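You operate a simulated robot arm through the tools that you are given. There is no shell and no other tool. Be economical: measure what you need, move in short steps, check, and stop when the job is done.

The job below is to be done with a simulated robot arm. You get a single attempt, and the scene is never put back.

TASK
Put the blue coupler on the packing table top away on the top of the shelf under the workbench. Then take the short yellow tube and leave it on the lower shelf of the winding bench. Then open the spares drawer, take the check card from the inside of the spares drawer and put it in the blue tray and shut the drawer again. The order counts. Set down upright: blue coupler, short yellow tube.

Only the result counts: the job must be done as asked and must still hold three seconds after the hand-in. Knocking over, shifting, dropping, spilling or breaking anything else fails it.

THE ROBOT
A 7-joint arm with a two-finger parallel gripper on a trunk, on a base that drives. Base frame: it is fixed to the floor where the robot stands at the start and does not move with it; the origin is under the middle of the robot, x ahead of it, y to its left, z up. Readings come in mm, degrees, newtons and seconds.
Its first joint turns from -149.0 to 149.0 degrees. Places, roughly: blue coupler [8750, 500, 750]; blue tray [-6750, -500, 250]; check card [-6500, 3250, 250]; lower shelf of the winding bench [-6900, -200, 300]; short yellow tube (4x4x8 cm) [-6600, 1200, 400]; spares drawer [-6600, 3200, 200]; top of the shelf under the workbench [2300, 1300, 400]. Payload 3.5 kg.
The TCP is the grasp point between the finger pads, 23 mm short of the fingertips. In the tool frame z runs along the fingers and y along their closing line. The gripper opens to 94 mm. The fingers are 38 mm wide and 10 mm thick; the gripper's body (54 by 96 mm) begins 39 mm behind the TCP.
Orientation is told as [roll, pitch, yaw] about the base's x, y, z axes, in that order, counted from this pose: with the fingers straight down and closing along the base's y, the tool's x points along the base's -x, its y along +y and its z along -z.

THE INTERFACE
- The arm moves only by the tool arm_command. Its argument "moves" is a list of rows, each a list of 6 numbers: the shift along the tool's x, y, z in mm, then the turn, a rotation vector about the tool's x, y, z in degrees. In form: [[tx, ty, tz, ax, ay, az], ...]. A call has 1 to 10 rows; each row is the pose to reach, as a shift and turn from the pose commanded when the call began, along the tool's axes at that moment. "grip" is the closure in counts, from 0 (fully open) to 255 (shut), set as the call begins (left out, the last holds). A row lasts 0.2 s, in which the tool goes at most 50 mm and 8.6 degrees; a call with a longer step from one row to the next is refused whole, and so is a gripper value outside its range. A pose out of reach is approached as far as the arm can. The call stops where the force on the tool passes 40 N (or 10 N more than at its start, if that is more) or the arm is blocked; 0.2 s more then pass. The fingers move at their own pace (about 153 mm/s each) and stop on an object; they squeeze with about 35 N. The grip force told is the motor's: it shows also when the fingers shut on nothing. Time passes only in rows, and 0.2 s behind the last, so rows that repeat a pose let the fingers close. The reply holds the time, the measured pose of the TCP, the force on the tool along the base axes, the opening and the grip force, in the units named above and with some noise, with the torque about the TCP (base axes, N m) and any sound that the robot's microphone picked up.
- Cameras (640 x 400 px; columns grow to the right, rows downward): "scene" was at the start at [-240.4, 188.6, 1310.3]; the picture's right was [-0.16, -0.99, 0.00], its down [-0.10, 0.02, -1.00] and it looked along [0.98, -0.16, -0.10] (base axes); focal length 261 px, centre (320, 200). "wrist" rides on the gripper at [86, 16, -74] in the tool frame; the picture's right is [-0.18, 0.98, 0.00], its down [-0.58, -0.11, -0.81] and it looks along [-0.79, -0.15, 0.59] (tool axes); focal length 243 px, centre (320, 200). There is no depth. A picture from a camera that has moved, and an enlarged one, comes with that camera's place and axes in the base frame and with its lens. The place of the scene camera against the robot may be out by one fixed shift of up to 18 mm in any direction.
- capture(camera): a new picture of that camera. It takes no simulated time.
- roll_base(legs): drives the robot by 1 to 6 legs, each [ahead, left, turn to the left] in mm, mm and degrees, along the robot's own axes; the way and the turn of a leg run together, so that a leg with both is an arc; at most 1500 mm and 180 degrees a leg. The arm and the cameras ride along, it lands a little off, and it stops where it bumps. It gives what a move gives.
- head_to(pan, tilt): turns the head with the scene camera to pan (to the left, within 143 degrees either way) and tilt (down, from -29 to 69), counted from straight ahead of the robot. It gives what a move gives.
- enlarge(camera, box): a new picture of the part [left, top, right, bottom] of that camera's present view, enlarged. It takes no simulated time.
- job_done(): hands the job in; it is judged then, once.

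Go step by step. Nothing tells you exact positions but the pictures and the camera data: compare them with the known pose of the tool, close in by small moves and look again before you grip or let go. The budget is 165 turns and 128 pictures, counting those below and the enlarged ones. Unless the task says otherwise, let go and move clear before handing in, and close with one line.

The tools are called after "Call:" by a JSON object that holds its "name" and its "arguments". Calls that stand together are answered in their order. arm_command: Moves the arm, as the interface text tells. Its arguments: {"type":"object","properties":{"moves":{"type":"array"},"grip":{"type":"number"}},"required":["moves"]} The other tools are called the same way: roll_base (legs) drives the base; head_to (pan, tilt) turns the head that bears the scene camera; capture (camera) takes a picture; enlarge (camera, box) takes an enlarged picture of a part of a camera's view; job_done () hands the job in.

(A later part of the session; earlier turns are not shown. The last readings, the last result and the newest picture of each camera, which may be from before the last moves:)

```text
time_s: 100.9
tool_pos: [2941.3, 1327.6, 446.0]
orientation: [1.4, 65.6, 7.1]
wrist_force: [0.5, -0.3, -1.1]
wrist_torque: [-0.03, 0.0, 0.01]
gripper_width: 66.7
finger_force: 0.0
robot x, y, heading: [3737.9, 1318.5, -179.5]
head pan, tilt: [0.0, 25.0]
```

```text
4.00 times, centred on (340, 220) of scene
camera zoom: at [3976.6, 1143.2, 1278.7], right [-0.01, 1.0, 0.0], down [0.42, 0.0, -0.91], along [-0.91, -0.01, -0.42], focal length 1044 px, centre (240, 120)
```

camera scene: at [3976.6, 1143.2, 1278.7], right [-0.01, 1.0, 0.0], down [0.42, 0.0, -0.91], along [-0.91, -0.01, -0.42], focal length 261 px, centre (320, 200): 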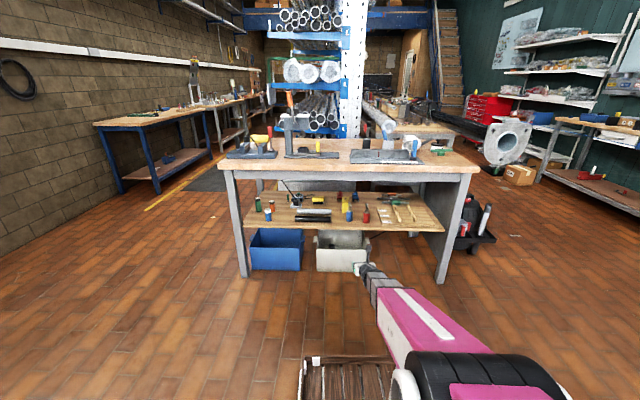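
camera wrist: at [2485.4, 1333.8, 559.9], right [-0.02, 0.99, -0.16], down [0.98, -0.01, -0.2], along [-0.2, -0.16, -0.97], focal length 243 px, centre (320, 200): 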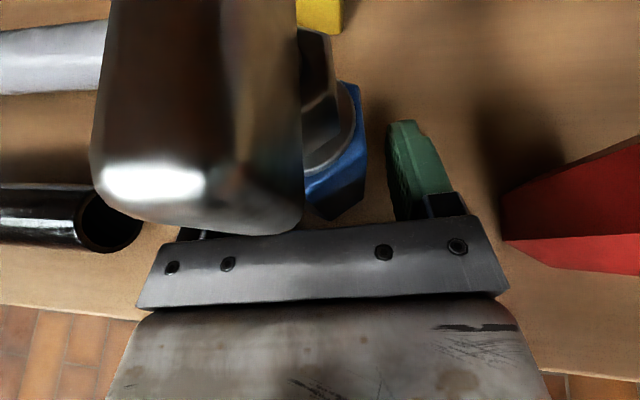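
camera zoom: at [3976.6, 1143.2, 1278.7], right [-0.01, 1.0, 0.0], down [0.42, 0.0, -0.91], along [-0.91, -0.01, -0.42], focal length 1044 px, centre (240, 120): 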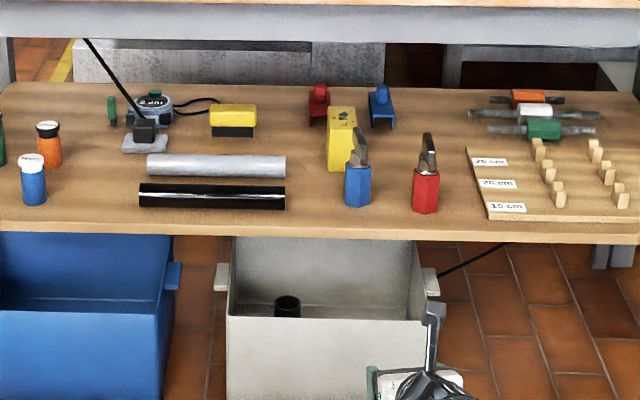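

The blue coupler stands upright on the shelf and everything else is undisturbed. Next I raise the arm, strafe to the aisle, and drive west toward the short yellow tube.

Call:
{"name": "arm_command", "arguments": {"moves": [[44, 0, -20, 0, 0, 0], [88, 0, -40, 0, 0, 0], [132, 0, -60, 0, 0, 0], [176, 0, -80, 0, 0, 0], [220, 0, -100, 0, 0, 0], [264, 0, -120, 0, 0, 0], [308, 0, -140, 0, 0, 0], [352, 0, -160, 0, 0, 0], [396, 0, -180, 0, 0, 0], [440, 0, -200, 0, 0, 0]]}}

Call:
{"name": "roll_base", "arguments": {"legs": [[0, 1420, -0.5], [1450, 0, 0], [1000, 0, 0]]}}

Call:
{"name": "head_to", "arguments": {"pan": 0, "tilt": 15}}

Call:
{"name": "capture", "arguments": {"camera": "scene"}}

```text
time_s: 103.1
tool_pos: [2944.5, 1324.3, 929.6]
orientation: [1.4, 65.7, 7.3]
wrist_force: [0.2, 0.2, -0.2]
wrist_torque: [0.01, -0.01, 0.0]
gripper_width: 66.4
finger_force: 0.0
robot x, y, heading: [3738.2, 1315.8, -179.8]
head pan, tilt: [0.0, 25.0]
```

```text
time_s: 121.8
tool_pos: [551.4, -366.8, 928.1]
orientation: [1.4, 65.6, 12.5]
wrist_force: [0.0, -0.8, 0.0]
wrist_torque: [0.02, 0.0, 0.02]
gripper_width: 66.3
finger_force: 0.2
robot x, y, heading: [1345.3, -298.4, -174.3]
head pan, tilt: [0.0, 25.0]
```

```text
time_s: 122.6
tool_pos: [550.9, -367.2, 927.8]
orientation: [1.4, 65.6, 12.5]
wrist_force: [1.7, 0.1, -0.6]
wrist_torque: [-0.04, 0.02, -0.01]
gripper_width: 66.3
finger_force: 0.2
robot x, y, heading: [1342.6, -300.4, -174.3]
head pan, tilt: [0.0, 15.0]
```

```text
91 pictures are left
camera scene: at [1595.1, -452.7, 1294.9], right [-0.1, 1.0, 0.0], down [0.26, 0.03, -0.97], along [-0.96, -0.09, -0.26], focal length 261 px, centre (320, 200)
```

scene: 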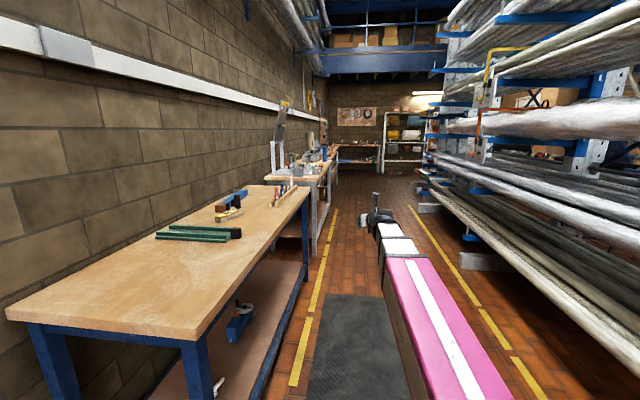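

The lane runs between yellow lines from y≈-700 to 580. I straighten, recentre, and continue west.

Call:
{"name": "roll_base", "arguments": {"legs": [[0, -240, -5.7], [1450, 0, 0], [1450, 0, 0]]}}

Call:
{"name": "capture", "arguments": {"camera": "scene"}}

```text
time_s: 138.1
tool_pos: [-2385.9, -57.5, 927.5]
orientation: [1.5, 65.6, 6.9]
wrist_force: [0.1, 0.2, -0.2]
wrist_torque: [0.01, -0.01, -0.01]
gripper_width: 66.3
finger_force: 0.1
robot x, y, heading: [-1589.7, -64.5, -179.9]
head pan, tilt: [0.0, 15.0]
```

```text
90 pictures are left
camera scene: at [-1355.9, -240.2, 1294.9], right [0.0, 1.0, 0.0], down [0.26, 0.0, -0.97], along [-0.97, 0.0, -0.26], focal length 261 px, centre (320, 200)
```

scene: 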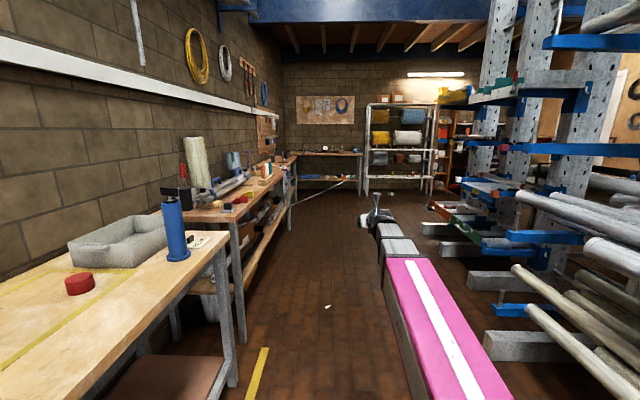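

Lane ahead is clear; the far bench and shelf rack are at the end. Continuing.

Call:
{"name": "roll_base", "arguments": {"legs": [[1450, 0, 0], [1350, 0, 0]]}}

Call:
{"name": "capture", "arguments": {"camera": "scene"}}

```text
time_s: 151.1
tool_pos: [-5077.1, 18.2, 927.4]
orientation: [1.5, 65.6, 5.1]
wrist_force: [-0.8, -0.4, -0.3]
wrist_torque: [-0.01, 0.02, -0.01]
gripper_width: 66.6
finger_force: 0.0
robot x, y, heading: [-4280.6, -14.3, 178.2]
head pan, tilt: [0.0, 15.0]
```

```text
89 pictures are left
camera scene: at [-4053.7, -202.0, 1294.9], right [0.03, 1.0, 0.0], down [0.26, -0.01, -0.97], along [-0.97, 0.03, -0.26], focal length 261 px, centre (320, 200)
```

scene: 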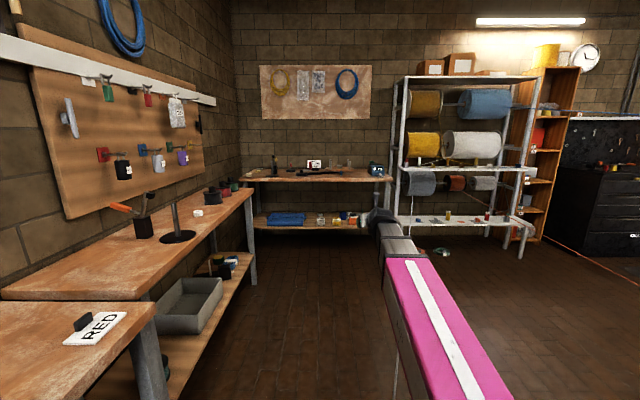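

The far bench with the blue tray on its lower shelf is the winding bench; the spool rack's low shelf to its right holds small items, likely including the yellow tube. Zooming in.

Call:
{"name": "enlarge", "arguments": {"camera": "scene", "box": [390, 170, 550, 270]}}

Call:
{"name": "enlarge", "arguments": {"camera": "scene", "box": [230, 150, 400, 256]}}

```text
4.00 times, centred on (470, 220) of scene
camera zoom: at [-4053.7, -202.0, 1294.9], right [0.03, 1.0, 0.0], down [0.26, -0.01, -0.97], along [-0.97, 0.03, -0.26], focal length 1044 px, centre (-280, 120)
```

zoom: 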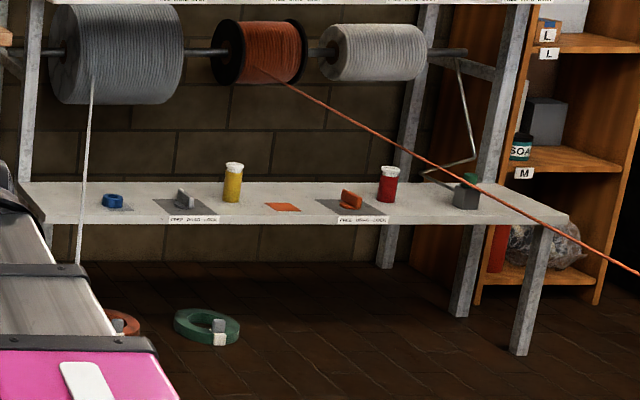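

```text
3.76 times, centred on (315, 203) of scene
camera zoom: at [-4053.7, -202.0, 1294.9], right [0.03, 1.0, 0.0], down [0.26, -0.01, -0.97], along [-0.97, 0.03, -0.26], focal length 983 px, centre (339, 189)
```

zoom: 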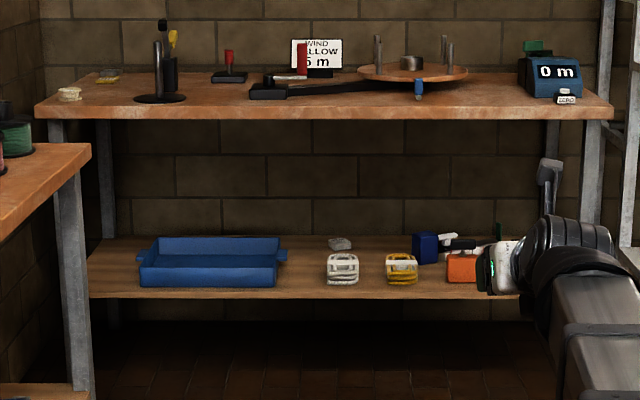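

The yellow tube with a white cap stands on the low rack shelf near (-6640, 1240). An orange strand runs off to the right, which I must avoid. I drive closer, facing the tube.

Call:
{"name": "roll_base", "arguments": {"legs": [[0, 0, 1.8], [700, -700, 0], [150, -500, 0]]}}

Call:
{"name": "head_to", "arguments": {"pan": 0, "tilt": 25}}

Call:
{"name": "capture", "arguments": {"camera": "scene"}}

```text
time_s: 159.3
tool_pos: [-5925.3, 1182.3, 926.6]
orientation: [1.4, 65.5, 7.3]
wrist_force: [-0.5, -0.1, -0.2]
wrist_torque: [0.0, 0.0, 0.0]
gripper_width: 66.3
finger_force: 0.1
robot x, y, heading: [-5132.3, 1179.7, -179.5]
head pan, tilt: [0.0, 15.0]
```

```text
time_s: 160.0
tool_pos: [-5924.7, 1182.9, 927.4]
orientation: [1.5, 65.6, 7.3]
wrist_force: [0.2, 0.2, 0.5]
wrist_torque: [-0.02, 0.01, 0.0]
gripper_width: 66.3
finger_force: 0.1
robot x, y, heading: [-5132.0, 1176.5, -179.5]
head pan, tilt: [0.0, 25.0]
```

```text
86 pictures are left
camera scene: at [-4892.8, 1003.6, 1278.8], right [-0.01, 1.0, 0.0], down [0.42, 0.0, -0.91], along [-0.91, -0.01, -0.42], focal length 261 px, centre (320, 200)
```

scene: 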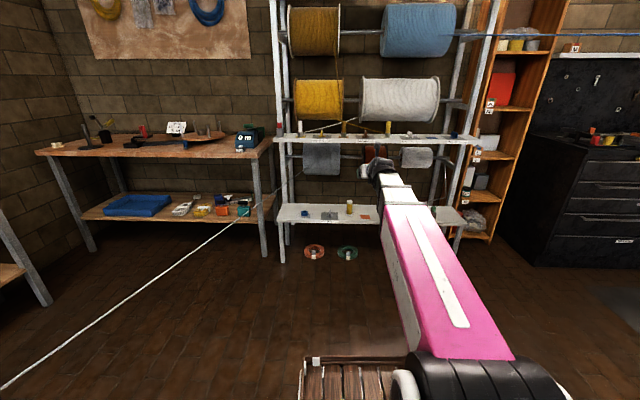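

A white strand runs from the left spool across the front of the winding bench. I look along it to learn where it goes before moving further.

Call:
{"name": "head_to", "arguments": {"pan": 60, "tilt": 25}}

Call:
{"name": "capture", "arguments": {"camera": "scene"}}

```text
time_s: 161.3
tool_pos: [-5926.0, 1181.8, 927.3]
orientation: [1.6, 65.6, 7.4]
wrist_force: [-0.4, 0.4, 0.6]
wrist_torque: [0.01, 0.0, 0.0]
gripper_width: 66.3
finger_force: 0.1
robot x, y, heading: [-5131.7, 1178.8, -179.2]
head pan, tilt: [60.0, 25.0]
```

```text
85 pictures are left
camera scene: at [-4846.1, 924.2, 1278.7], right [-0.87, 0.49, 0.0], down [0.21, 0.37, -0.91], along [-0.45, -0.79, -0.42], focal length 261 px, centre (320, 200)
```

scene: 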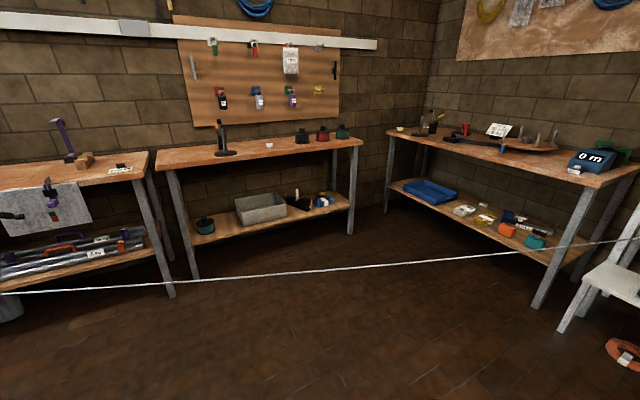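

The white strand (z≈660) crosses the lane and evidently didn't react when I passed, so it seems decorative; I'll still avoid it with the arm. Back to the tube: zoom in.

Call:
{"name": "head_to", "arguments": {"pan": 0, "tilt": 25}}

Call:
{"name": "enlarge", "arguments": {"camera": "scene", "box": [260, 120, 480, 260]}}

```text
time_s: 162.6
tool_pos: [-5925.4, 1182.0, 927.8]
orientation: [1.6, 65.5, 7.2]
wrist_force: [1.2, -0.5, 0.7]
wrist_torque: [0.04, -0.02, 0.01]
gripper_width: 66.4
finger_force: 0.0
robot x, y, heading: [-5127.9, 1174.5, -179.7]
head pan, tilt: [0.0, 25.0]
```

```text
2.86 times, centred on (370, 190) of scene
camera zoom: at [-4892.8, 1003.5, 1278.7], right [-0.01, 1.0, 0.0], down [0.42, 0.0, -0.91], along [-0.91, -0.01, -0.42], focal length 746 px, centre (177, 229)
```

zoom: 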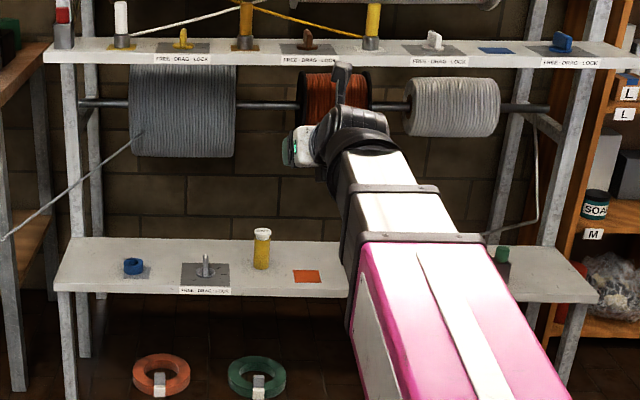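

The tube stands at about (-6598, 1213) on the shelf at z≈382; an upper shelf at z≈930 means I should lower the arm first, then drive in below it.

Call:
{"name": "arm_command", "arguments": {"moves": [[-43, 0, 19.5, 0, 0, 0], [-86, 0, 39, 0, 0, 0], [-129, 0, 58.5, 0, 0, 0], [-172, 0, 78, 0, 0, 0], [-215, 0, 97.5, 0, 0, 0], [-258, 0, 117, 0, 0, 0], [-301, 0, 136.5, 0, 0, 0], [-344, 0, 156, 0, 0, 0], [-387, 0, 175.5, 0, 0, 0], [-425, 0, 193, 0, 0, 0]], "grip": 0}}

Call:
{"name": "roll_base", "arguments": {"legs": [[430, -38, -0.3]]}}

Call:
{"name": "capture", "arguments": {"camera": "wrist"}}

Call:
{"name": "capture", "arguments": {"camera": "scene"}}

```text
time_s: 164.8
tool_pos: [-5922.6, 1184.2, 463.1]
orientation: [1.7, 65.6, 7.3]
wrist_force: [0.0, 0.1, -0.7]
wrist_torque: [0.01, -0.04, 0.0]
gripper_width: 94.2
finger_force: 0.2
robot x, y, heading: [-5130.2, 1177.9, -179.6]
head pan, tilt: [0.0, 25.0]
```

```text
time_s: 167.4
tool_pos: [-6349.5, 1214.8, 463.8]
orientation: [1.5, 65.6, 7.5]
wrist_force: [0.9, -0.6, -0.2]
wrist_torque: [0.01, 0.02, -0.02]
gripper_width: 94.3
finger_force: 0.1
robot x, y, heading: [-5556.5, 1213.7, -179.1]
head pan, tilt: [0.0, 25.0]
```

```text
83 pictures are left
camera wrist: at [-6319.6, 1233.0, 574.9], right [-0.03, 0.99, -0.16], down [0.98, 0.0, -0.2], along [-0.19, -0.16, -0.97], focal length 243 px, centre (320, 200)
```

wrist: 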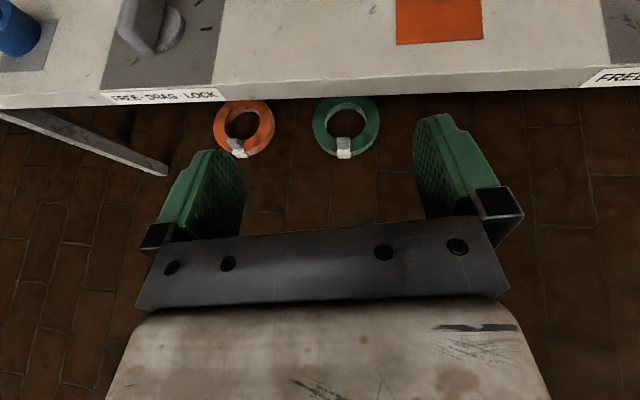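

```text
82 pictures are left
camera scene: at [-5319.7, 1036.8, 1278.7], right [-0.01, 1.0, 0.0], down [0.42, 0.0, -0.91], along [-0.91, -0.01, -0.42], focal length 261 px, centre (320, 200)
```

scene: 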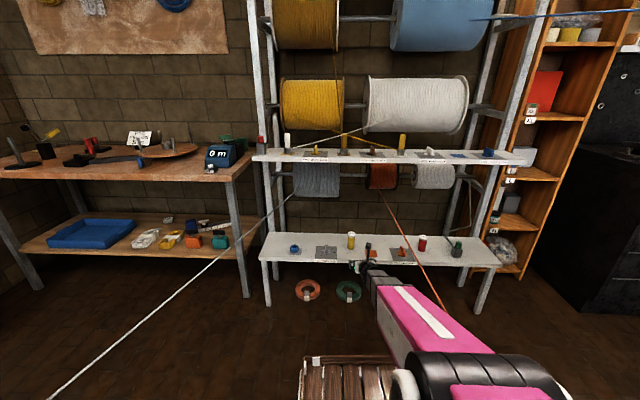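

The tube is just outside the wrist view. I extend another 100 mm at slightly lower height.

Call:
{"name": "arm_command", "arguments": {"moves": [[14, 4, 33, 0, 0, 0], [28, 8, 66, 0, 0, 0], [24, 13, 99, 0, 0, 0]]}}

Call:
{"name": "capture", "arguments": {"camera": "wrist"}}

```text
time_s: 168.2
tool_pos: [-6452.9, 1217.4, 443.2]
orientation: [1.4, 65.5, 7.3]
wrist_force: [0.4, -0.1, -0.9]
wrist_torque: [0.02, 0.02, 0.02]
gripper_width: 93.9
finger_force: 0.1
robot x, y, heading: [-5558.2, 1209.8, -179.4]
head pan, tilt: [0.0, 25.0]
```

```text
81 pictures are left
camera wrist: at [-6421.1, 1235.7, 554.1], right [-0.03, 0.99, -0.16], down [0.98, 0.0, -0.2], along [-0.2, -0.16, -0.97], focal length 243 px, centre (320, 200)
```

wrist: 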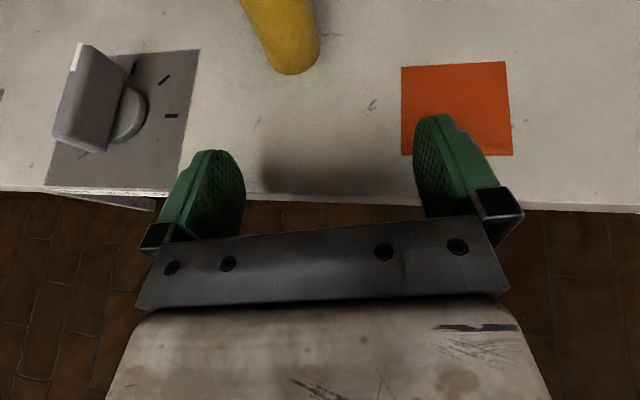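

Tube front is at about (-6566, 1183). I lower, shift right-to-left by 17 mm, and advance 80 mm, then check.

Call:
{"name": "arm_command", "arguments": {"moves": [[-17, -9, 8, 0, 0, 0], [-3, -17, 44, 0, 0, 0], [16, -17, 81, 0, 0, 0]]}}

Call:
{"name": "capture", "arguments": {"camera": "wrist"}}

```text
time_s: 169.1
tool_pos: [-6523.5, 1193.2, 428.0]
orientation: [0.9, 65.7, 7.0]
wrist_force: [1.4, 3.2, 14.2]
wrist_torque: [-0.56, 0.07, 0.09]
gripper_width: 92.0
finger_force: 0.1
robot x, y, heading: [-5555.9, 1210.7, -179.6]
head pan, tilt: [0.0, 25.0]
stopped in row 3: the force on the tool passed its limit at 163 N (the readings are from after the stop); the commanded pose is now the measured one
```

```text
80 pictures are left
camera wrist: at [-6492.8, 1212.3, 538.1], right [-0.03, 0.99, -0.16], down [0.98, 0.0, -0.2], along [-0.2, -0.16, -0.97], focal length 243 px, centre (320, 200)
```

wrist: 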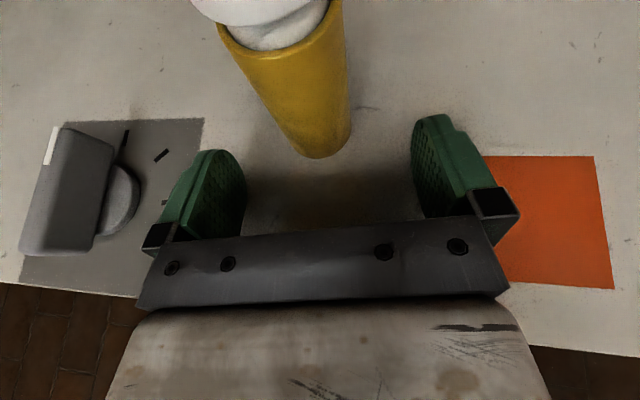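

The fingertip touched the shelf, so its surface is higher (about z 399). I raise 13 mm, then advance the rest around the tube.

Call:
{"name": "arm_command", "arguments": {"moves": [[12, 0, -5.4, 0, 0, 0], [12, 0, -5.4, 0, 0, 0]]}}

Call:
{"name": "arm_command", "arguments": {"moves": [[7, 1, 16, 0, 0, 0], [15, 2, 33, 0, 0, 0], [15, 2, 33, 0, 0, 0]]}}

Call:
{"name": "capture", "arguments": {"camera": "wrist"}}

```text
time_s: 169.7
tool_pos: [-6524.9, 1191.3, 438.0]
orientation: [1.2, 65.7, 7.2]
wrist_force: [0.6, -0.2, 0.3]
wrist_torque: [0.02, -0.05, 0.02]
gripper_width: 94.2
finger_force: 0.0
robot x, y, heading: [-5558.6, 1209.9, -179.5]
head pan, tilt: [0.0, 25.0]
```

```text
time_s: 170.5
tool_pos: [-6560.0, 1190.1, 439.5]
orientation: [1.1, 65.8, 7.2]
wrist_force: [-0.1, 0.1, 0.6]
wrist_torque: [-0.02, 0.02, 0.01]
gripper_width: 94.1
finger_force: 0.1
robot x, y, heading: [-5558.7, 1209.5, -179.3]
head pan, tilt: [0.0, 25.0]
```

```text
79 pictures are left
camera wrist: at [-6529.5, 1210.1, 551.0], right [-0.03, 0.99, -0.16], down [0.98, 0.0, -0.2], along [-0.2, -0.16, -0.97], focal length 243 px, centre (320, 200)
```

wrist: 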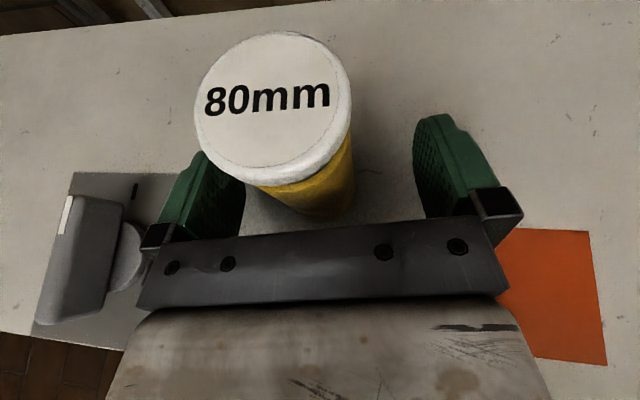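

Tube sits between the fingers, about 6 mm off-centre. I shift and close.

Call:
{"name": "arm_command", "arguments": {"moves": [[2, -5, 4, 0, 0, 0], [2, -5, 4, 0, 0, 0]]}}

Call:
{"name": "arm_command", "arguments": {"moves": [[0, 0, 0, 0, 0, 0], [0, 0, 0, 0, 0, 0], [0, 0, 0, 0, 0, 0], [0, 0, 0, 0, 0, 0]], "grip": 255}}

Call:
{"name": "capture", "arguments": {"camera": "wrist"}}

```text
time_s: 171.1
tool_pos: [-6564.9, 1185.9, 440.0]
orientation: [1.1, 65.7, 7.1]
wrist_force: [0.0, -0.8, 0.3]
wrist_torque: [0.03, 0.0, 0.0]
gripper_width: 93.9
finger_force: 0.0
robot x, y, heading: [-5557.4, 1212.4, -179.3]
head pan, tilt: [0.0, 25.0]
```

```text
time_s: 172.1
tool_pos: [-6563.8, 1184.5, 440.5]
orientation: [1.1, 65.7, 7.1]
wrist_force: [0.9, -0.2, 1.2]
wrist_torque: [-0.03, -0.01, 0.01]
gripper_width: 38.9
finger_force: 35.0
robot x, y, heading: [-5561.1, 1207.8, -179.5]
head pan, tilt: [0.0, 25.0]
```

```text
78 pictures are left
camera wrist: at [-6533.9, 1204.8, 551.2], right [-0.03, 0.99, -0.16], down [0.98, 0.0, -0.2], along [-0.2, -0.16, -0.97], focal length 243 px, centre (320, 200)
```

wrist: 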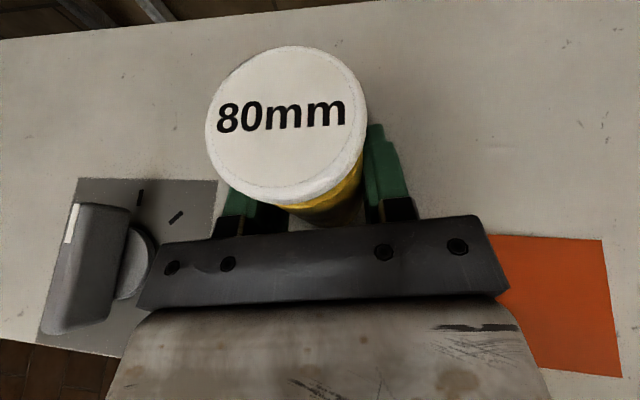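

Gripped. I lift 50 mm and back the base straight out.

Call:
{"name": "arm_command", "arguments": {"moves": [[18, 0, -8, 0, 0, 0], [45, 0, -21, 0, 0, 0]]}}

Call:
{"name": "roll_base", "arguments": {"legs": [[-600, 0, 0]]}}

Call:
{"name": "capture", "arguments": {"camera": "scene"}}

```text
time_s: 172.7
tool_pos: [-6562.6, 1183.1, 489.7]
orientation: [1.1, 65.6, 7.1]
wrist_force: [0.0, 0.4, -1.7]
wrist_torque: [-0.02, 0.0, -0.01]
gripper_width: 38.7
finger_force: 34.8
robot x, y, heading: [-5556.9, 1211.7, -179.2]
head pan, tilt: [0.0, 25.0]
```

```text
time_s: 175.9
tool_pos: [-6005.7, 1202.2, 488.7]
orientation: [1.2, 65.8, 6.4]
wrist_force: [-0.5, -0.2, -1.1]
wrist_torque: [0.02, 0.0, 0.03]
gripper_width: 38.3
finger_force: 35.3
robot x, y, heading: [-4993.8, 1214.7, 179.6]
head pan, tilt: [0.0, 25.0]
stopped in leg 1: the robot was blocked; the commanded pose is now the measured one
```

```text
77 pictures are left
camera scene: at [-4763.5, 1038.3, 1278.7], right [0.0, 1.0, 0.0], down [0.42, 0.0, -0.91], along [-0.91, 0.0, -0.42], focal length 261 px, centre (320, 200)
```

scene: 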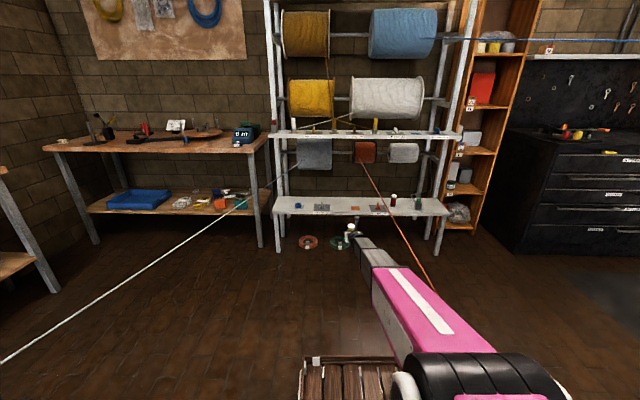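

The base bumped something behind me at x≈-4994. I move ahead a touch and look behind.

Call:
{"name": "roll_base", "arguments": {"legs": [[60, 0, 0]]}}

Call:
{"name": "head_to", "arguments": {"pan": -140, "tilt": 35}}

Call:
{"name": "capture", "arguments": {"camera": "scene"}}

Call:
{"name": "head_to", "arguments": {"pan": 140, "tilt": 35}}

Call:
{"name": "capture", "arguments": {"camera": "scene"}}

```text
time_s: 176.8
tool_pos: [-6065.0, 1203.6, 488.1]
orientation: [1.2, 65.7, 6.3]
wrist_force: [-0.3, -0.5, 0.0]
wrist_torque: [-0.02, 0.02, -0.03]
gripper_width: 38.9
finger_force: 35.0
robot x, y, heading: [-5064.6, 1217.7, 179.8]
head pan, tilt: [0.0, 25.0]
```

```text
time_s: 179.1
tool_pos: [-6065.6, 1202.6, 489.6]
orientation: [1.1, 65.7, 6.3]
wrist_force: [-0.6, -0.1, -0.3]
wrist_torque: [0.01, 0.02, 0.0]
gripper_width: 38.5
finger_force: 35.0
robot x, y, heading: [-5060.0, 1214.2, 179.6]
head pan, tilt: [-140.0, 35.0]
```

```text
76 pictures are left
camera scene: at [-4664.0, 1094.3, 1263.0], right [0.64, -0.77, 0.0], down [-0.44, -0.37, -0.82], along [0.63, 0.52, -0.57], focal length 261 px, centre (320, 200)
```

scene: 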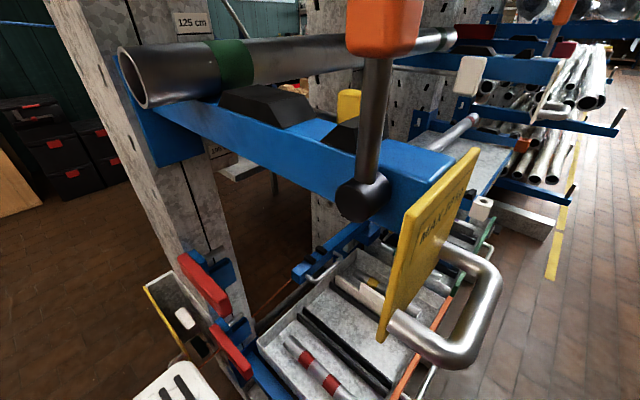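

```text
time_s: 182.9
tool_pos: [-6065.7, 1203.3, 488.6]
orientation: [1.1, 65.7, 6.3]
wrist_force: [-0.6, 0.1, -0.8]
wrist_torque: [-0.01, -0.01, -0.02]
gripper_width: 38.2
finger_force: 35.1
robot x, y, heading: [-5060.3, 1216.6, 179.9]
head pan, tilt: [140.0, 35.0]
```

```text
75 pictures are left
camera scene: at [-4664.5, 981.0, 1263.0], right [-0.65, -0.76, 0.0], down [-0.44, 0.37, -0.82], along [0.63, -0.53, -0.57], focal length 261 px, centre (320, 200)
```

scene: 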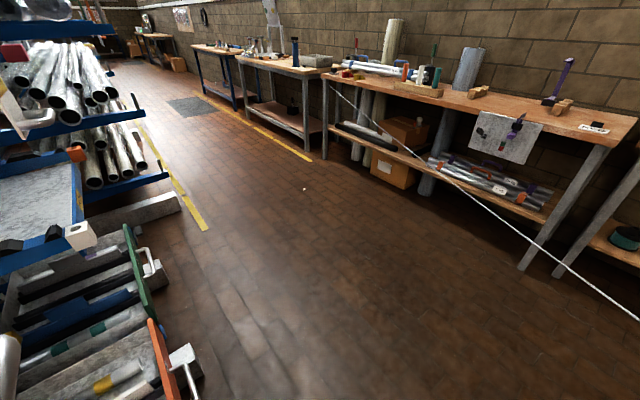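

That was the fixed rack; nothing looks displaced. I now strafe left to stand in front of the winding bench.

Call:
{"name": "roll_base", "arguments": {"legs": [[0, 1390, 0]]}}

Call:
{"name": "head_to", "arguments": {"pan": 0, "tilt": 22}}

Call:
{"name": "capture", "arguments": {"camera": "scene"}}

Call:
{"name": "enlarge", "arguments": {"camera": "scene", "box": [200, 130, 440, 280]}}

```text
time_s: 189.9
tool_pos: [-6090.9, -173.5, 489.7]
orientation: [1.1, 65.7, 4.7]
wrist_force: [0.1, 0.0, -1.6]
wrist_torque: [-0.01, 0.0, 0.02]
gripper_width: 38.0
finger_force: 34.4
robot x, y, heading: [-5083.4, -189.8, 178.0]
head pan, tilt: [140.0, 35.0]
```

```text
time_s: 192.2
tool_pos: [-6091.6, -175.0, 488.9]
orientation: [1.0, 65.8, 4.6]
wrist_force: [0.0, 0.4, -0.8]
wrist_torque: [0.0, 0.01, 0.02]
gripper_width: 38.2
finger_force: 35.2
robot x, y, heading: [-5085.9, -191.5, 178.1]
head pan, tilt: [0.0, 22.0]
```

```text
74 pictures are left
camera scene: at [-4856.4, -375.8, 1283.6], right [0.03, 1.0, 0.0], down [0.37, -0.01, -0.93], along [-0.93, 0.03, -0.37], focal length 261 px, centre (320, 200)
```

scene: 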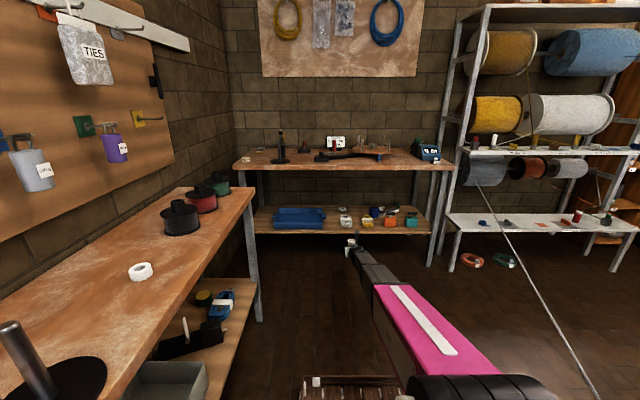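

```text
2.67 times, centred on (320, 205) of scene
camera zoom: at [-4856.4, -375.8, 1283.6], right [0.03, 1.0, 0.0], down [0.37, -0.01, -0.93], along [-0.93, 0.03, -0.37], focal length 696 px, centre (320, 187)
```

zoom: 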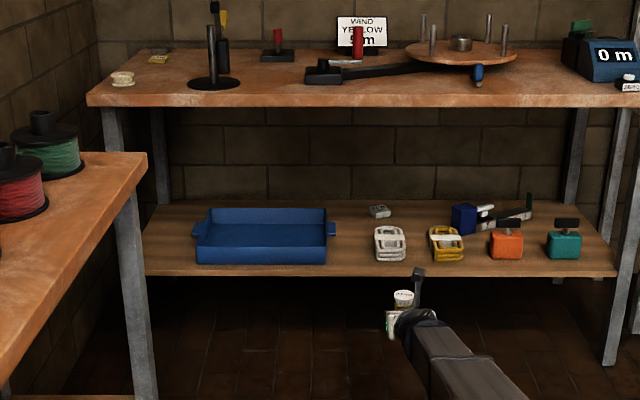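

The free spot is between the blue tray and the white coil, near (-6685, -240), shelf z≈325. I drive nearer with the tube held above shelf height.

Call:
{"name": "roll_base", "arguments": {"legs": [[400, 20, 1.9]]}}

Call:
{"name": "capture", "arguments": {"camera": "wrist"}}

Call:
{"name": "enlarge", "arguments": {"camera": "scene", "box": [220, 160, 420, 285]}}

```text
time_s: 194.6
tool_pos: [-6481.2, -224.4, 490.7]
orientation: [1.1, 65.7, 6.6]
wrist_force: [0.4, -0.6, -1.0]
wrist_torque: [-0.04, -0.03, -0.01]
gripper_width: 38.0
finger_force: 34.8
robot x, y, heading: [-5475.9, -209.6, -179.9]
head pan, tilt: [0.0, 22.0]
```

```text
72 pictures are left
camera wrist: at [-6450.3, -205.9, 600.2], right [-0.02, 0.99, -0.16], down [0.98, -0.01, -0.2], along [-0.2, -0.16, -0.97], focal length 243 px, centre (320, 200)
```

wrist: 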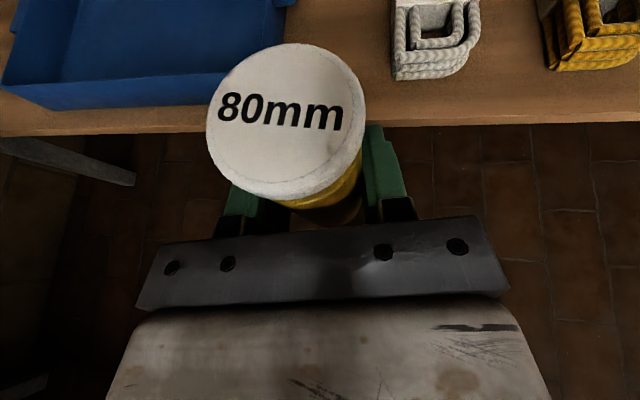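

```text
3.20 times, centred on (320, 222) of scene
camera zoom: at [-5239.3, -381.9, 1283.6], right [0.0, 1.0, 0.0], down [0.37, 0.0, -0.93], along [-0.93, 0.0, -0.37], focal length 836 px, centre (320, 128)
```

zoom: 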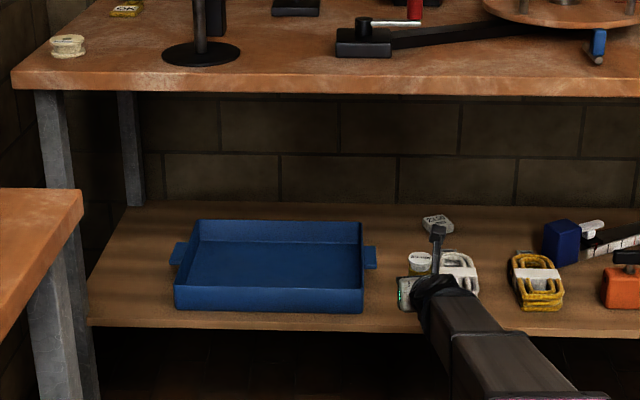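

Between tray (right side y≈-275) and white coil (left y≈-158) there is a 117 mm gap; I'll set the tube near the front edge at (-6650, -216). Driving forward 155 mm.

Call:
{"name": "roll_base", "arguments": {"legs": [[155, -8, 0]]}}

Call:
{"name": "capture", "arguments": {"camera": "wrist"}}

```text
time_s: 196.1
tool_pos: [-6644.2, -223.0, 488.8]
orientation: [1.1, 65.7, 6.9]
wrist_force: [-0.4, -0.2, -0.8]
wrist_torque: [0.02, 0.04, -0.02]
gripper_width: 37.9
finger_force: 35.3
robot x, y, heading: [-5641.3, -198.6, -179.3]
head pan, tilt: [0.0, 22.0]
```

```text
70 pictures are left
camera wrist: at [-6614.4, -204.3, 600.2], right [-0.03, 0.99, -0.16], down [0.98, -0.01, -0.2], along [-0.2, -0.16, -0.97], focal length 243 px, centre (320, 200)
```

wrist: 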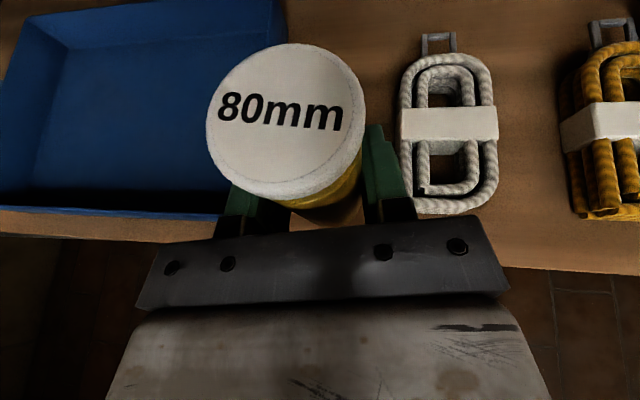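

Position looks right between tray and coil. Lowering 90 mm, then checking.

Call:
{"name": "arm_command", "arguments": {"moves": [[-27, 0, 12, 0, 0, 0], [-55, 0, 25, 0, 0, 0], [-82, 0, 37, 0, 0, 0]]}}

Call:
{"name": "capture", "arguments": {"camera": "wrist"}}

Call:
{"name": "enlarge", "arguments": {"camera": "scene", "box": [280, 200, 440, 300]}}

```text
time_s: 196.8
tool_pos: [-6646.5, -222.2, 399.3]
orientation: [1.3, 65.6, 7.0]
wrist_force: [0.4, -0.6, -1.7]
wrist_torque: [-0.05, -0.01, -0.01]
gripper_width: 38.0
finger_force: 35.4
robot x, y, heading: [-5642.9, -199.1, -179.8]
head pan, tilt: [0.0, 22.0]
```

```text
69 pictures are left
camera wrist: at [-6615.8, -204.2, 510.7], right [-0.03, 0.99, -0.16], down [0.98, -0.01, -0.2], along [-0.2, -0.16, -0.97], focal length 243 px, centre (320, 200)
```

wrist: 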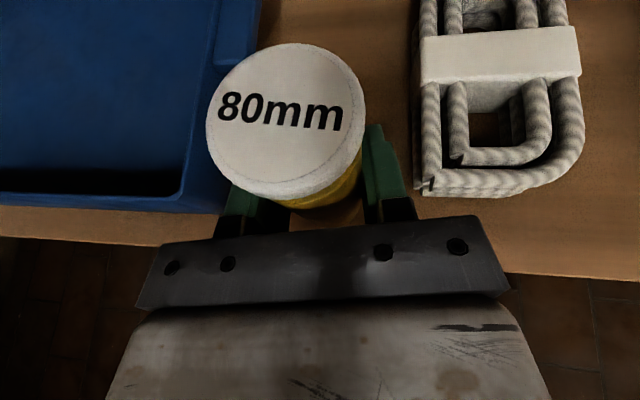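

```text
4.00 times, centred on (360, 250) of scene
camera zoom: at [-5402.4, -373.5, 1283.6], right [-0.01, 1.0, 0.0], down [0.37, 0.0, -0.93], along [-0.93, -0.01, -0.37], focal length 1044 px, centre (160, 0)
```

zoom: 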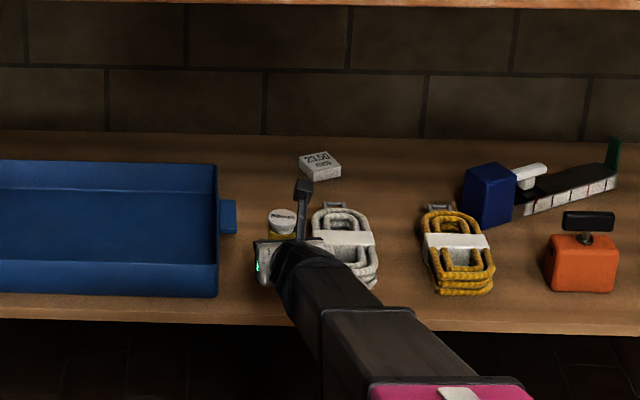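

Clearances are good on both sides. Lowering slowly to contact.

Call:
{"name": "arm_command", "arguments": {"moves": [[-9, -2, 4, 0, 0, 0], [-18, -4, 8, 0, 0, 0], [-18, -4, 8, 0, 0, 0]]}}

Call:
{"name": "arm_command", "arguments": {"moves": [[-1.8, 0, 0.8, 0, 0, 0], [-3.6, 0, 1.6, 0, 0, 0], [-3.6, 0, 1.6, 0, 0, 0]]}}

Call:
{"name": "arm_command", "arguments": {"moves": [[-1.8, 0, 0.8, 0, 0, 0], [-3.6, 0, 1.6, 0, 0, 0], [-3.6, 0, 1.6, 0, 0, 0]]}}

```text
time_s: 197.7
tool_pos: [-6646.1, -226.5, 378.5]
orientation: [1.2, 65.7, 7.0]
wrist_force: [-0.3, 0.3, -1.2]
wrist_torque: [0.01, 0.01, 0.03]
gripper_width: 37.9
finger_force: 35.5
robot x, y, heading: [-5641.4, -196.4, -179.6]
head pan, tilt: [0.0, 22.0]
```

```text
time_s: 198.4
tool_pos: [-6645.6, -225.4, 374.6]
orientation: [1.1, 65.7, 6.9]
wrist_force: [0.9, -0.3, -1.0]
wrist_torque: [-0.01, -0.01, 0.04]
gripper_width: 38.1
finger_force: 34.3
robot x, y, heading: [-5640.2, -193.4, -179.7]
head pan, tilt: [0.0, 22.0]
```

```text
time_s: 199.2
tool_pos: [-6645.1, -227.1, 370.8]
orientation: [1.2, 65.7, 6.9]
wrist_force: [-0.1, -0.1, -1.5]
wrist_torque: [-0.01, -0.01, 0.04]
gripper_width: 37.6
finger_force: 34.8
robot x, y, heading: [-5637.3, -200.5, -179.7]
head pan, tilt: [0.0, 22.0]
```

Call:
{"name": "arm_command", "arguments": {"moves": [[-1.8, 0, 0.8, 0, 0, 0], [-3.6, 0, 1.6, 0, 0, 0], [-3.6, 0, 1.6, 0, 0, 0]]}}

Call:
{"name": "arm_command", "arguments": {"moves": [[-1.8, 0, 0.8, 0, 0, 0], [-3.6, 0, 1.6, 0, 0, 0], [-3.6, 0, 1.6, 0, 0, 0]]}}

Call:
{"name": "enlarge", "arguments": {"camera": "scene", "box": [300, 220, 420, 295]}}

```text
time_s: 200.1
tool_pos: [-6645.1, -225.7, 367.0]
orientation: [1.2, 65.7, 7.0]
wrist_force: [-0.1, -0.3, -1.4]
wrist_torque: [0.01, 0.01, 0.03]
gripper_width: 37.6
finger_force: 34.3
robot x, y, heading: [-5638.4, -200.4, -179.8]
head pan, tilt: [0.0, 22.0]
```

```text
time_s: 200.8
tool_pos: [-6644.1, -225.4, 363.7]
orientation: [1.0, 65.6, 7.0]
wrist_force: [-0.5, 0.6, -1.1]
wrist_torque: [-0.02, -0.04, -0.02]
gripper_width: 37.5
finger_force: 34.7
robot x, y, heading: [-5638.1, -199.2, -179.6]
head pan, tilt: [0.0, 22.0]
```

```text
5.33 times, centred on (360, 258) of scene
camera zoom: at [-5402.3, -373.5, 1283.6], right [-0.01, 1.0, 0.0], down [0.37, 0.0, -0.93], along [-0.93, -0.01, -0.37], focal length 1393 px, centre (107, -107)
```

zoom: 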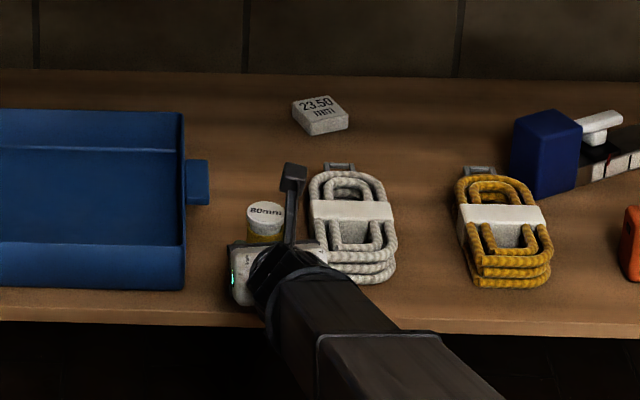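

No contact yet; continuing down in small steps.

Call:
{"name": "arm_command", "arguments": {"moves": [[-1.8, 0, 0.8, 0, 0, 0], [-3.6, 0, 1.6, 0, 0, 0], [-3.6, 0, 1.6, 0, 0, 0]]}}

Call:
{"name": "arm_command", "arguments": {"moves": [[-1.8, 0, 0.8, 0, 0, 0], [-3.6, 0, 1.6, 0, 0, 0], [-3.6, 0, 1.6, 0, 0, 0]]}}

Call:
{"name": "arm_command", "arguments": {"moves": [[-1.8, 0, 0.8, 0, 0, 0], [-3.6, 0, 1.6, 0, 0, 0], [-3.6, 0, 1.6, 0, 0, 0]]}}

```text
time_s: 201.7
tool_pos: [-6643.5, -227.2, 360.8]
orientation: [1.0, 65.6, 6.9]
wrist_force: [-0.3, 0.1, -0.7]
wrist_torque: [0.0, -0.04, -0.01]
gripper_width: 37.9
finger_force: 35.0
robot x, y, heading: [-5641.9, -196.1, -179.8]
head pan, tilt: [0.0, 22.0]
```

```text
time_s: 202.4
tool_pos: [-6644.3, -225.1, 358.8]
orientation: [1.0, 65.8, 6.8]
wrist_force: [3.0, -1.9, 25.7]
wrist_torque: [-0.39, 0.0, 0.08]
gripper_width: 37.6
finger_force: 35.4
robot x, y, heading: [-5638.8, -202.7, -179.7]
head pan, tilt: [0.0, 22.0]
```

```text
time_s: 203.2
tool_pos: [-6643.7, -225.6, 352.8]
orientation: [1.2, 65.7, 7.0]
wrist_force: [0.1, -1.9, 24.8]
wrist_torque: [-0.31, -0.16, 0.0]
gripper_width: 37.5
finger_force: 34.9
robot x, y, heading: [-5641.3, -199.2, -179.6]
head pan, tilt: [0.0, 22.0]
```

Contact at about z 359 and the tube has seated (it slid slightly in the grip). I ease up 1 mm and open partway.

Call:
{"name": "arm_command", "arguments": {"moves": [[1.2, 0, -0.5, 0, 0, 0], [1.2, 0, -0.5, 0, 0, 0]]}}

Call:
{"name": "arm_command", "arguments": {"moves": [[0, 0, 0, 0, 0, 0], [0, 0, 0, 0, 0, 0], [0, 0, 0, 0, 0, 0]], "grip": 95}}

Call:
{"name": "capture", "arguments": {"camera": "wrist"}}

```text
time_s: 203.8
tool_pos: [-6644.4, -225.3, 353.4]
orientation: [1.1, 65.5, 7.0]
wrist_force: [5.6, 3.9, 14.9]
wrist_torque: [-0.13, -0.04, 0.06]
gripper_width: 37.5
finger_force: 34.4
robot x, y, heading: [-5641.3, -200.1, -179.8]
head pan, tilt: [0.0, 22.0]
```

```text
time_s: 204.7
tool_pos: [-6645.1, -226.9, 352.8]
orientation: [1.2, 65.6, 6.9]
wrist_force: [-0.8, 1.2, -0.8]
wrist_torque: [0.0, -0.02, -0.01]
gripper_width: 58.8
finger_force: 0.0
robot x, y, heading: [-5639.1, -202.0, -179.7]
head pan, tilt: [0.0, 22.0]
```

```text
66 pictures are left
camera wrist: at [-6614.5, -208.1, 463.9], right [-0.03, 0.99, -0.16], down [0.98, -0.01, -0.2], along [-0.2, -0.16, -0.97], focal length 243 px, centre (320, 200)
```

wrist: 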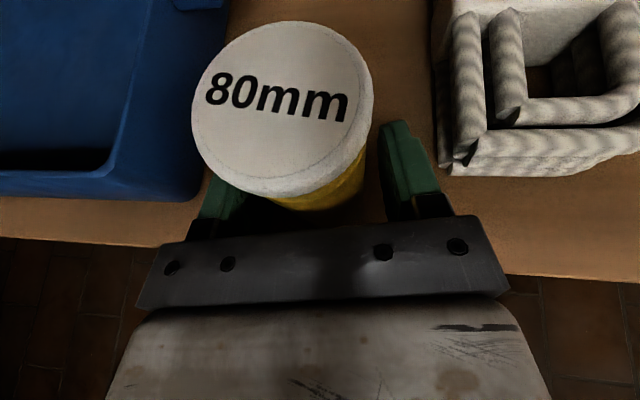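

The tube stands free. Retreating horizontally, then backing off to check.

Call:
{"name": "arm_command", "arguments": {"moves": [[-8, 0, -18, 0, 0, 0], [-21, 0, -45, 0, 0, 0], [-39, 0, -86, 0, 0, 0], [-58, 0, -126, 0, 0, 0]]}}

Call:
{"name": "roll_base", "arguments": {"legs": [[-300, 0, 0]]}}

Call:
{"name": "enlarge", "arguments": {"camera": "scene", "box": [220, 160, 460, 310]}}

```text
time_s: 205.7
tool_pos: [-6506.2, -212.2, 348.7]
orientation: [1.1, 65.8, 7.0]
wrist_force: [0.4, 0.2, 0.3]
wrist_torque: [0.02, 0.01, -0.02]
gripper_width: 59.1
finger_force: 0.1
robot x, y, heading: [-5642.1, -198.0, -179.6]
head pan, tilt: [0.0, 22.0]
```

```text
time_s: 207.7
tool_pos: [-6205.3, -201.4, 349.4]
orientation: [1.0, 65.8, 6.3]
wrist_force: [0.6, -0.2, 0.7]
wrist_torque: [-0.01, 0.02, 0.05]
gripper_width: 59.2
finger_force: 0.0
robot x, y, heading: [-5339.1, -197.7, 179.8]
head pan, tilt: [0.0, 22.0]
```

```text
2.67 times, centred on (340, 235) of scene
camera zoom: at [-5103.7, -375.8, 1283.6], right [0.0, 1.0, 0.0], down [0.37, 0.0, -0.93], along [-0.93, 0.0, -0.37], focal length 696 px, centre (267, 107)
```

zoom: 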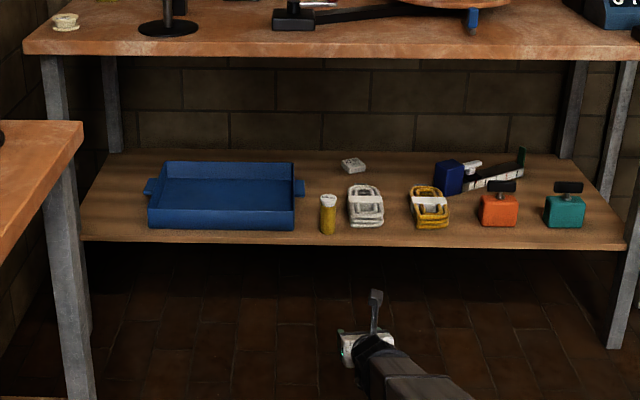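

Tube placed upright, neighbours untouched. Now to the spares drawer: raise the arm and strafe right toward y≈3200.

Call:
{"name": "arm_command", "arguments": {"moves": [[44, 0, -20, 0, 0, 0], [88, 0, -40, 0, 0, 0], [132, 0, -60, 0, 0, 0], [176, 0, -80, 0, 0, 0], [220, 0, -100, 0, 0, 0], [264, 0, -120, 0, 0, 0], [308, 0, -140, 0, 0, 0], [352, 0, -160, 0, 0, 0], [396, 0, -180, 0, 0, 0], [440, 0, -200, 0, 0, 0]], "grip": 0}}

Call:
{"name": "roll_base", "arguments": {"legs": [[0, -1450, 0], [0, -950, 0]]}}

Call:
{"name": "head_to", "arguments": {"pan": 0, "tilt": 25}}

Call:
{"name": "capture", "arguments": {"camera": "scene"}}

```text
time_s: 209.9
tool_pos: [-6203.2, -208.2, 831.9]
orientation: [1.1, 65.6, 6.2]
wrist_force: [-0.4, 0.2, 0.2]
wrist_torque: [0.0, 0.01, 0.0]
gripper_width: 93.9
finger_force: 0.1
robot x, y, heading: [-5339.3, -196.0, 179.6]
head pan, tilt: [0.0, 22.0]
```

```text
time_s: 221.7
tool_pos: [-6240.2, 2182.1, 832.5]
orientation: [1.1, 65.7, 7.7]
wrist_force: [-1.3, 0.0, 0.1]
wrist_torque: [0.01, -0.04, -0.01]
gripper_width: 93.8
finger_force: 0.0
robot x, y, heading: [-5376.6, 2207.0, -178.8]
head pan, tilt: [0.0, 22.0]
```

```text
time_s: 222.3
tool_pos: [-6240.9, 2182.8, 832.3]
orientation: [1.1, 65.7, 7.7]
wrist_force: [-0.3, -0.4, -0.6]
wrist_torque: [0.0, -0.05, 0.03]
gripper_width: 94.0
finger_force: 0.2
robot x, y, heading: [-5376.6, 2213.6, -179.1]
head pan, tilt: [0.0, 25.0]
```

```text
64 pictures are left
camera scene: at [-5136.2, 2039.8, 1278.7], right [-0.02, 1.0, 0.0], down [0.42, 0.01, -0.91], along [-0.91, -0.02, -0.42], focal length 261 px, centre (320, 200)
```

scene: 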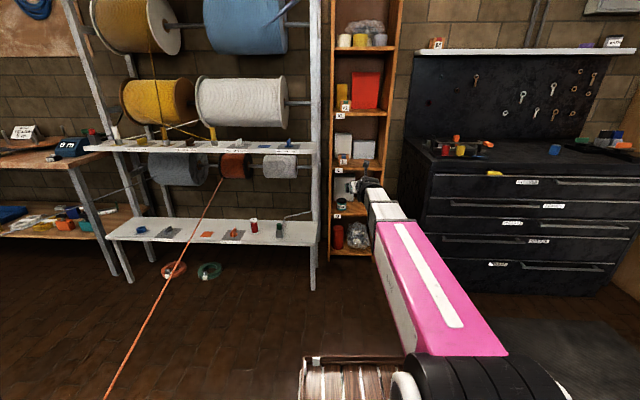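

The black five-drawer cabinet is to the right. Moving in front of it to read the labels.

Call:
{"name": "roll_base", "arguments": {"legs": [[0, -850, -0.9]]}}

Call:
{"name": "capture", "arguments": {"camera": "scene"}}

Call:
{"name": "enlarge", "arguments": {"camera": "scene", "box": [240, 140, 480, 290]}}

```text
time_s: 226.8
tool_pos: [-6258.7, 3015.7, 832.2]
orientation: [1.1, 65.7, 8.0]
wrist_force: [0.3, -0.1, -0.2]
wrist_torque: [0.02, -0.01, 0.0]
gripper_width: 93.8
finger_force: 0.1
robot x, y, heading: [-5395.4, 3052.2, -178.7]
head pan, tilt: [0.0, 25.0]
```

```text
63 pictures are left
camera scene: at [-5152.7, 2879.6, 1278.7], right [-0.02, 1.0, 0.0], down [0.42, 0.01, -0.91], along [-0.91, -0.02, -0.42], focal length 261 px, centre (320, 200)
```

scene: 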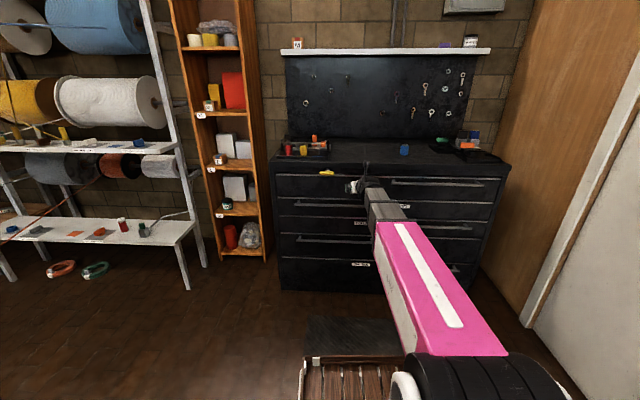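

```text
2.67 times, centred on (360, 215) of scene
camera zoom: at [-5152.7, 2879.6, 1278.7], right [-0.02, 1.0, 0.0], down [0.42, 0.01, -0.91], along [-0.91, -0.02, -0.42], focal length 696 px, centre (213, 160)
```

zoom: 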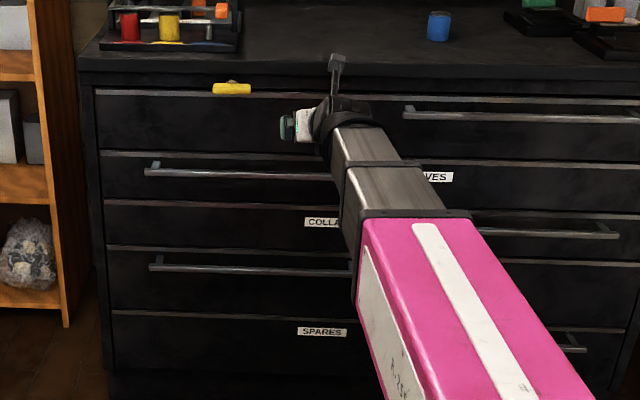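

"SPARES" is the lowest drawer; its bar handle seems to be on its right half, hidden by my arm. I swing the arm to the left for a clear view.

Call:
{"name": "arm_command", "arguments": {"moves": [[-10, -43, -20, 0, 0, 0], [-20, -86, -40, 0, 0, 0], [-30, -129, -60, 0, 0, 0], [-40, -172, -80, 0, 0, 0], [-50, -215, -100, 0, 0, 0], [-60, -258, -120, 0, 0, 0], [-70, -301, -140, 0, 0, 0], [-80, -344, -160, 0, 0, 0]]}}

Call:
{"name": "enlarge", "arguments": {"camera": "scene", "box": [260, 160, 500, 310]}}

```text
time_s: 228.6
tool_pos: [-6087.7, 2832.3, 808.4]
orientation: [-3.2, 67.1, 15.1]
wrist_force: [-0.8, 0.3, 0.0]
wrist_torque: [-0.03, 0.06, -0.03]
gripper_width: 94.0
finger_force: 0.0
out of reach, approached as far as the arm can: row 2, 3, 4, 5, 6, 7, 8
robot x, y, heading: [-5392.7, 3048.7, -178.7]
head pan, tilt: [0.0, 25.0]
```

```text
2.67 times, centred on (380, 235) of scene
camera zoom: at [-5152.7, 2879.5, 1278.7], right [-0.02, 1.0, 0.0], down [0.42, 0.01, -0.91], along [-0.91, -0.02, -0.42], focal length 696 px, centre (160, 107)
```

zoom: 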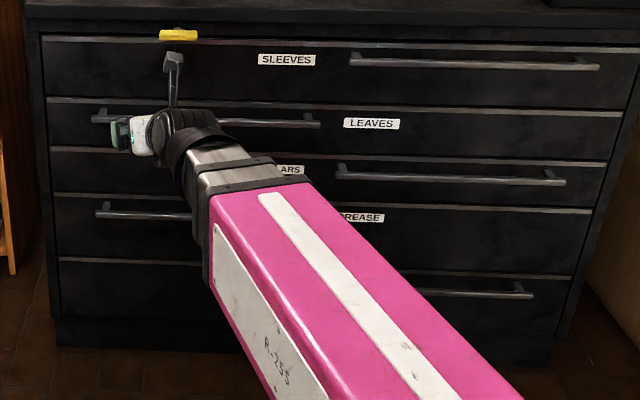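

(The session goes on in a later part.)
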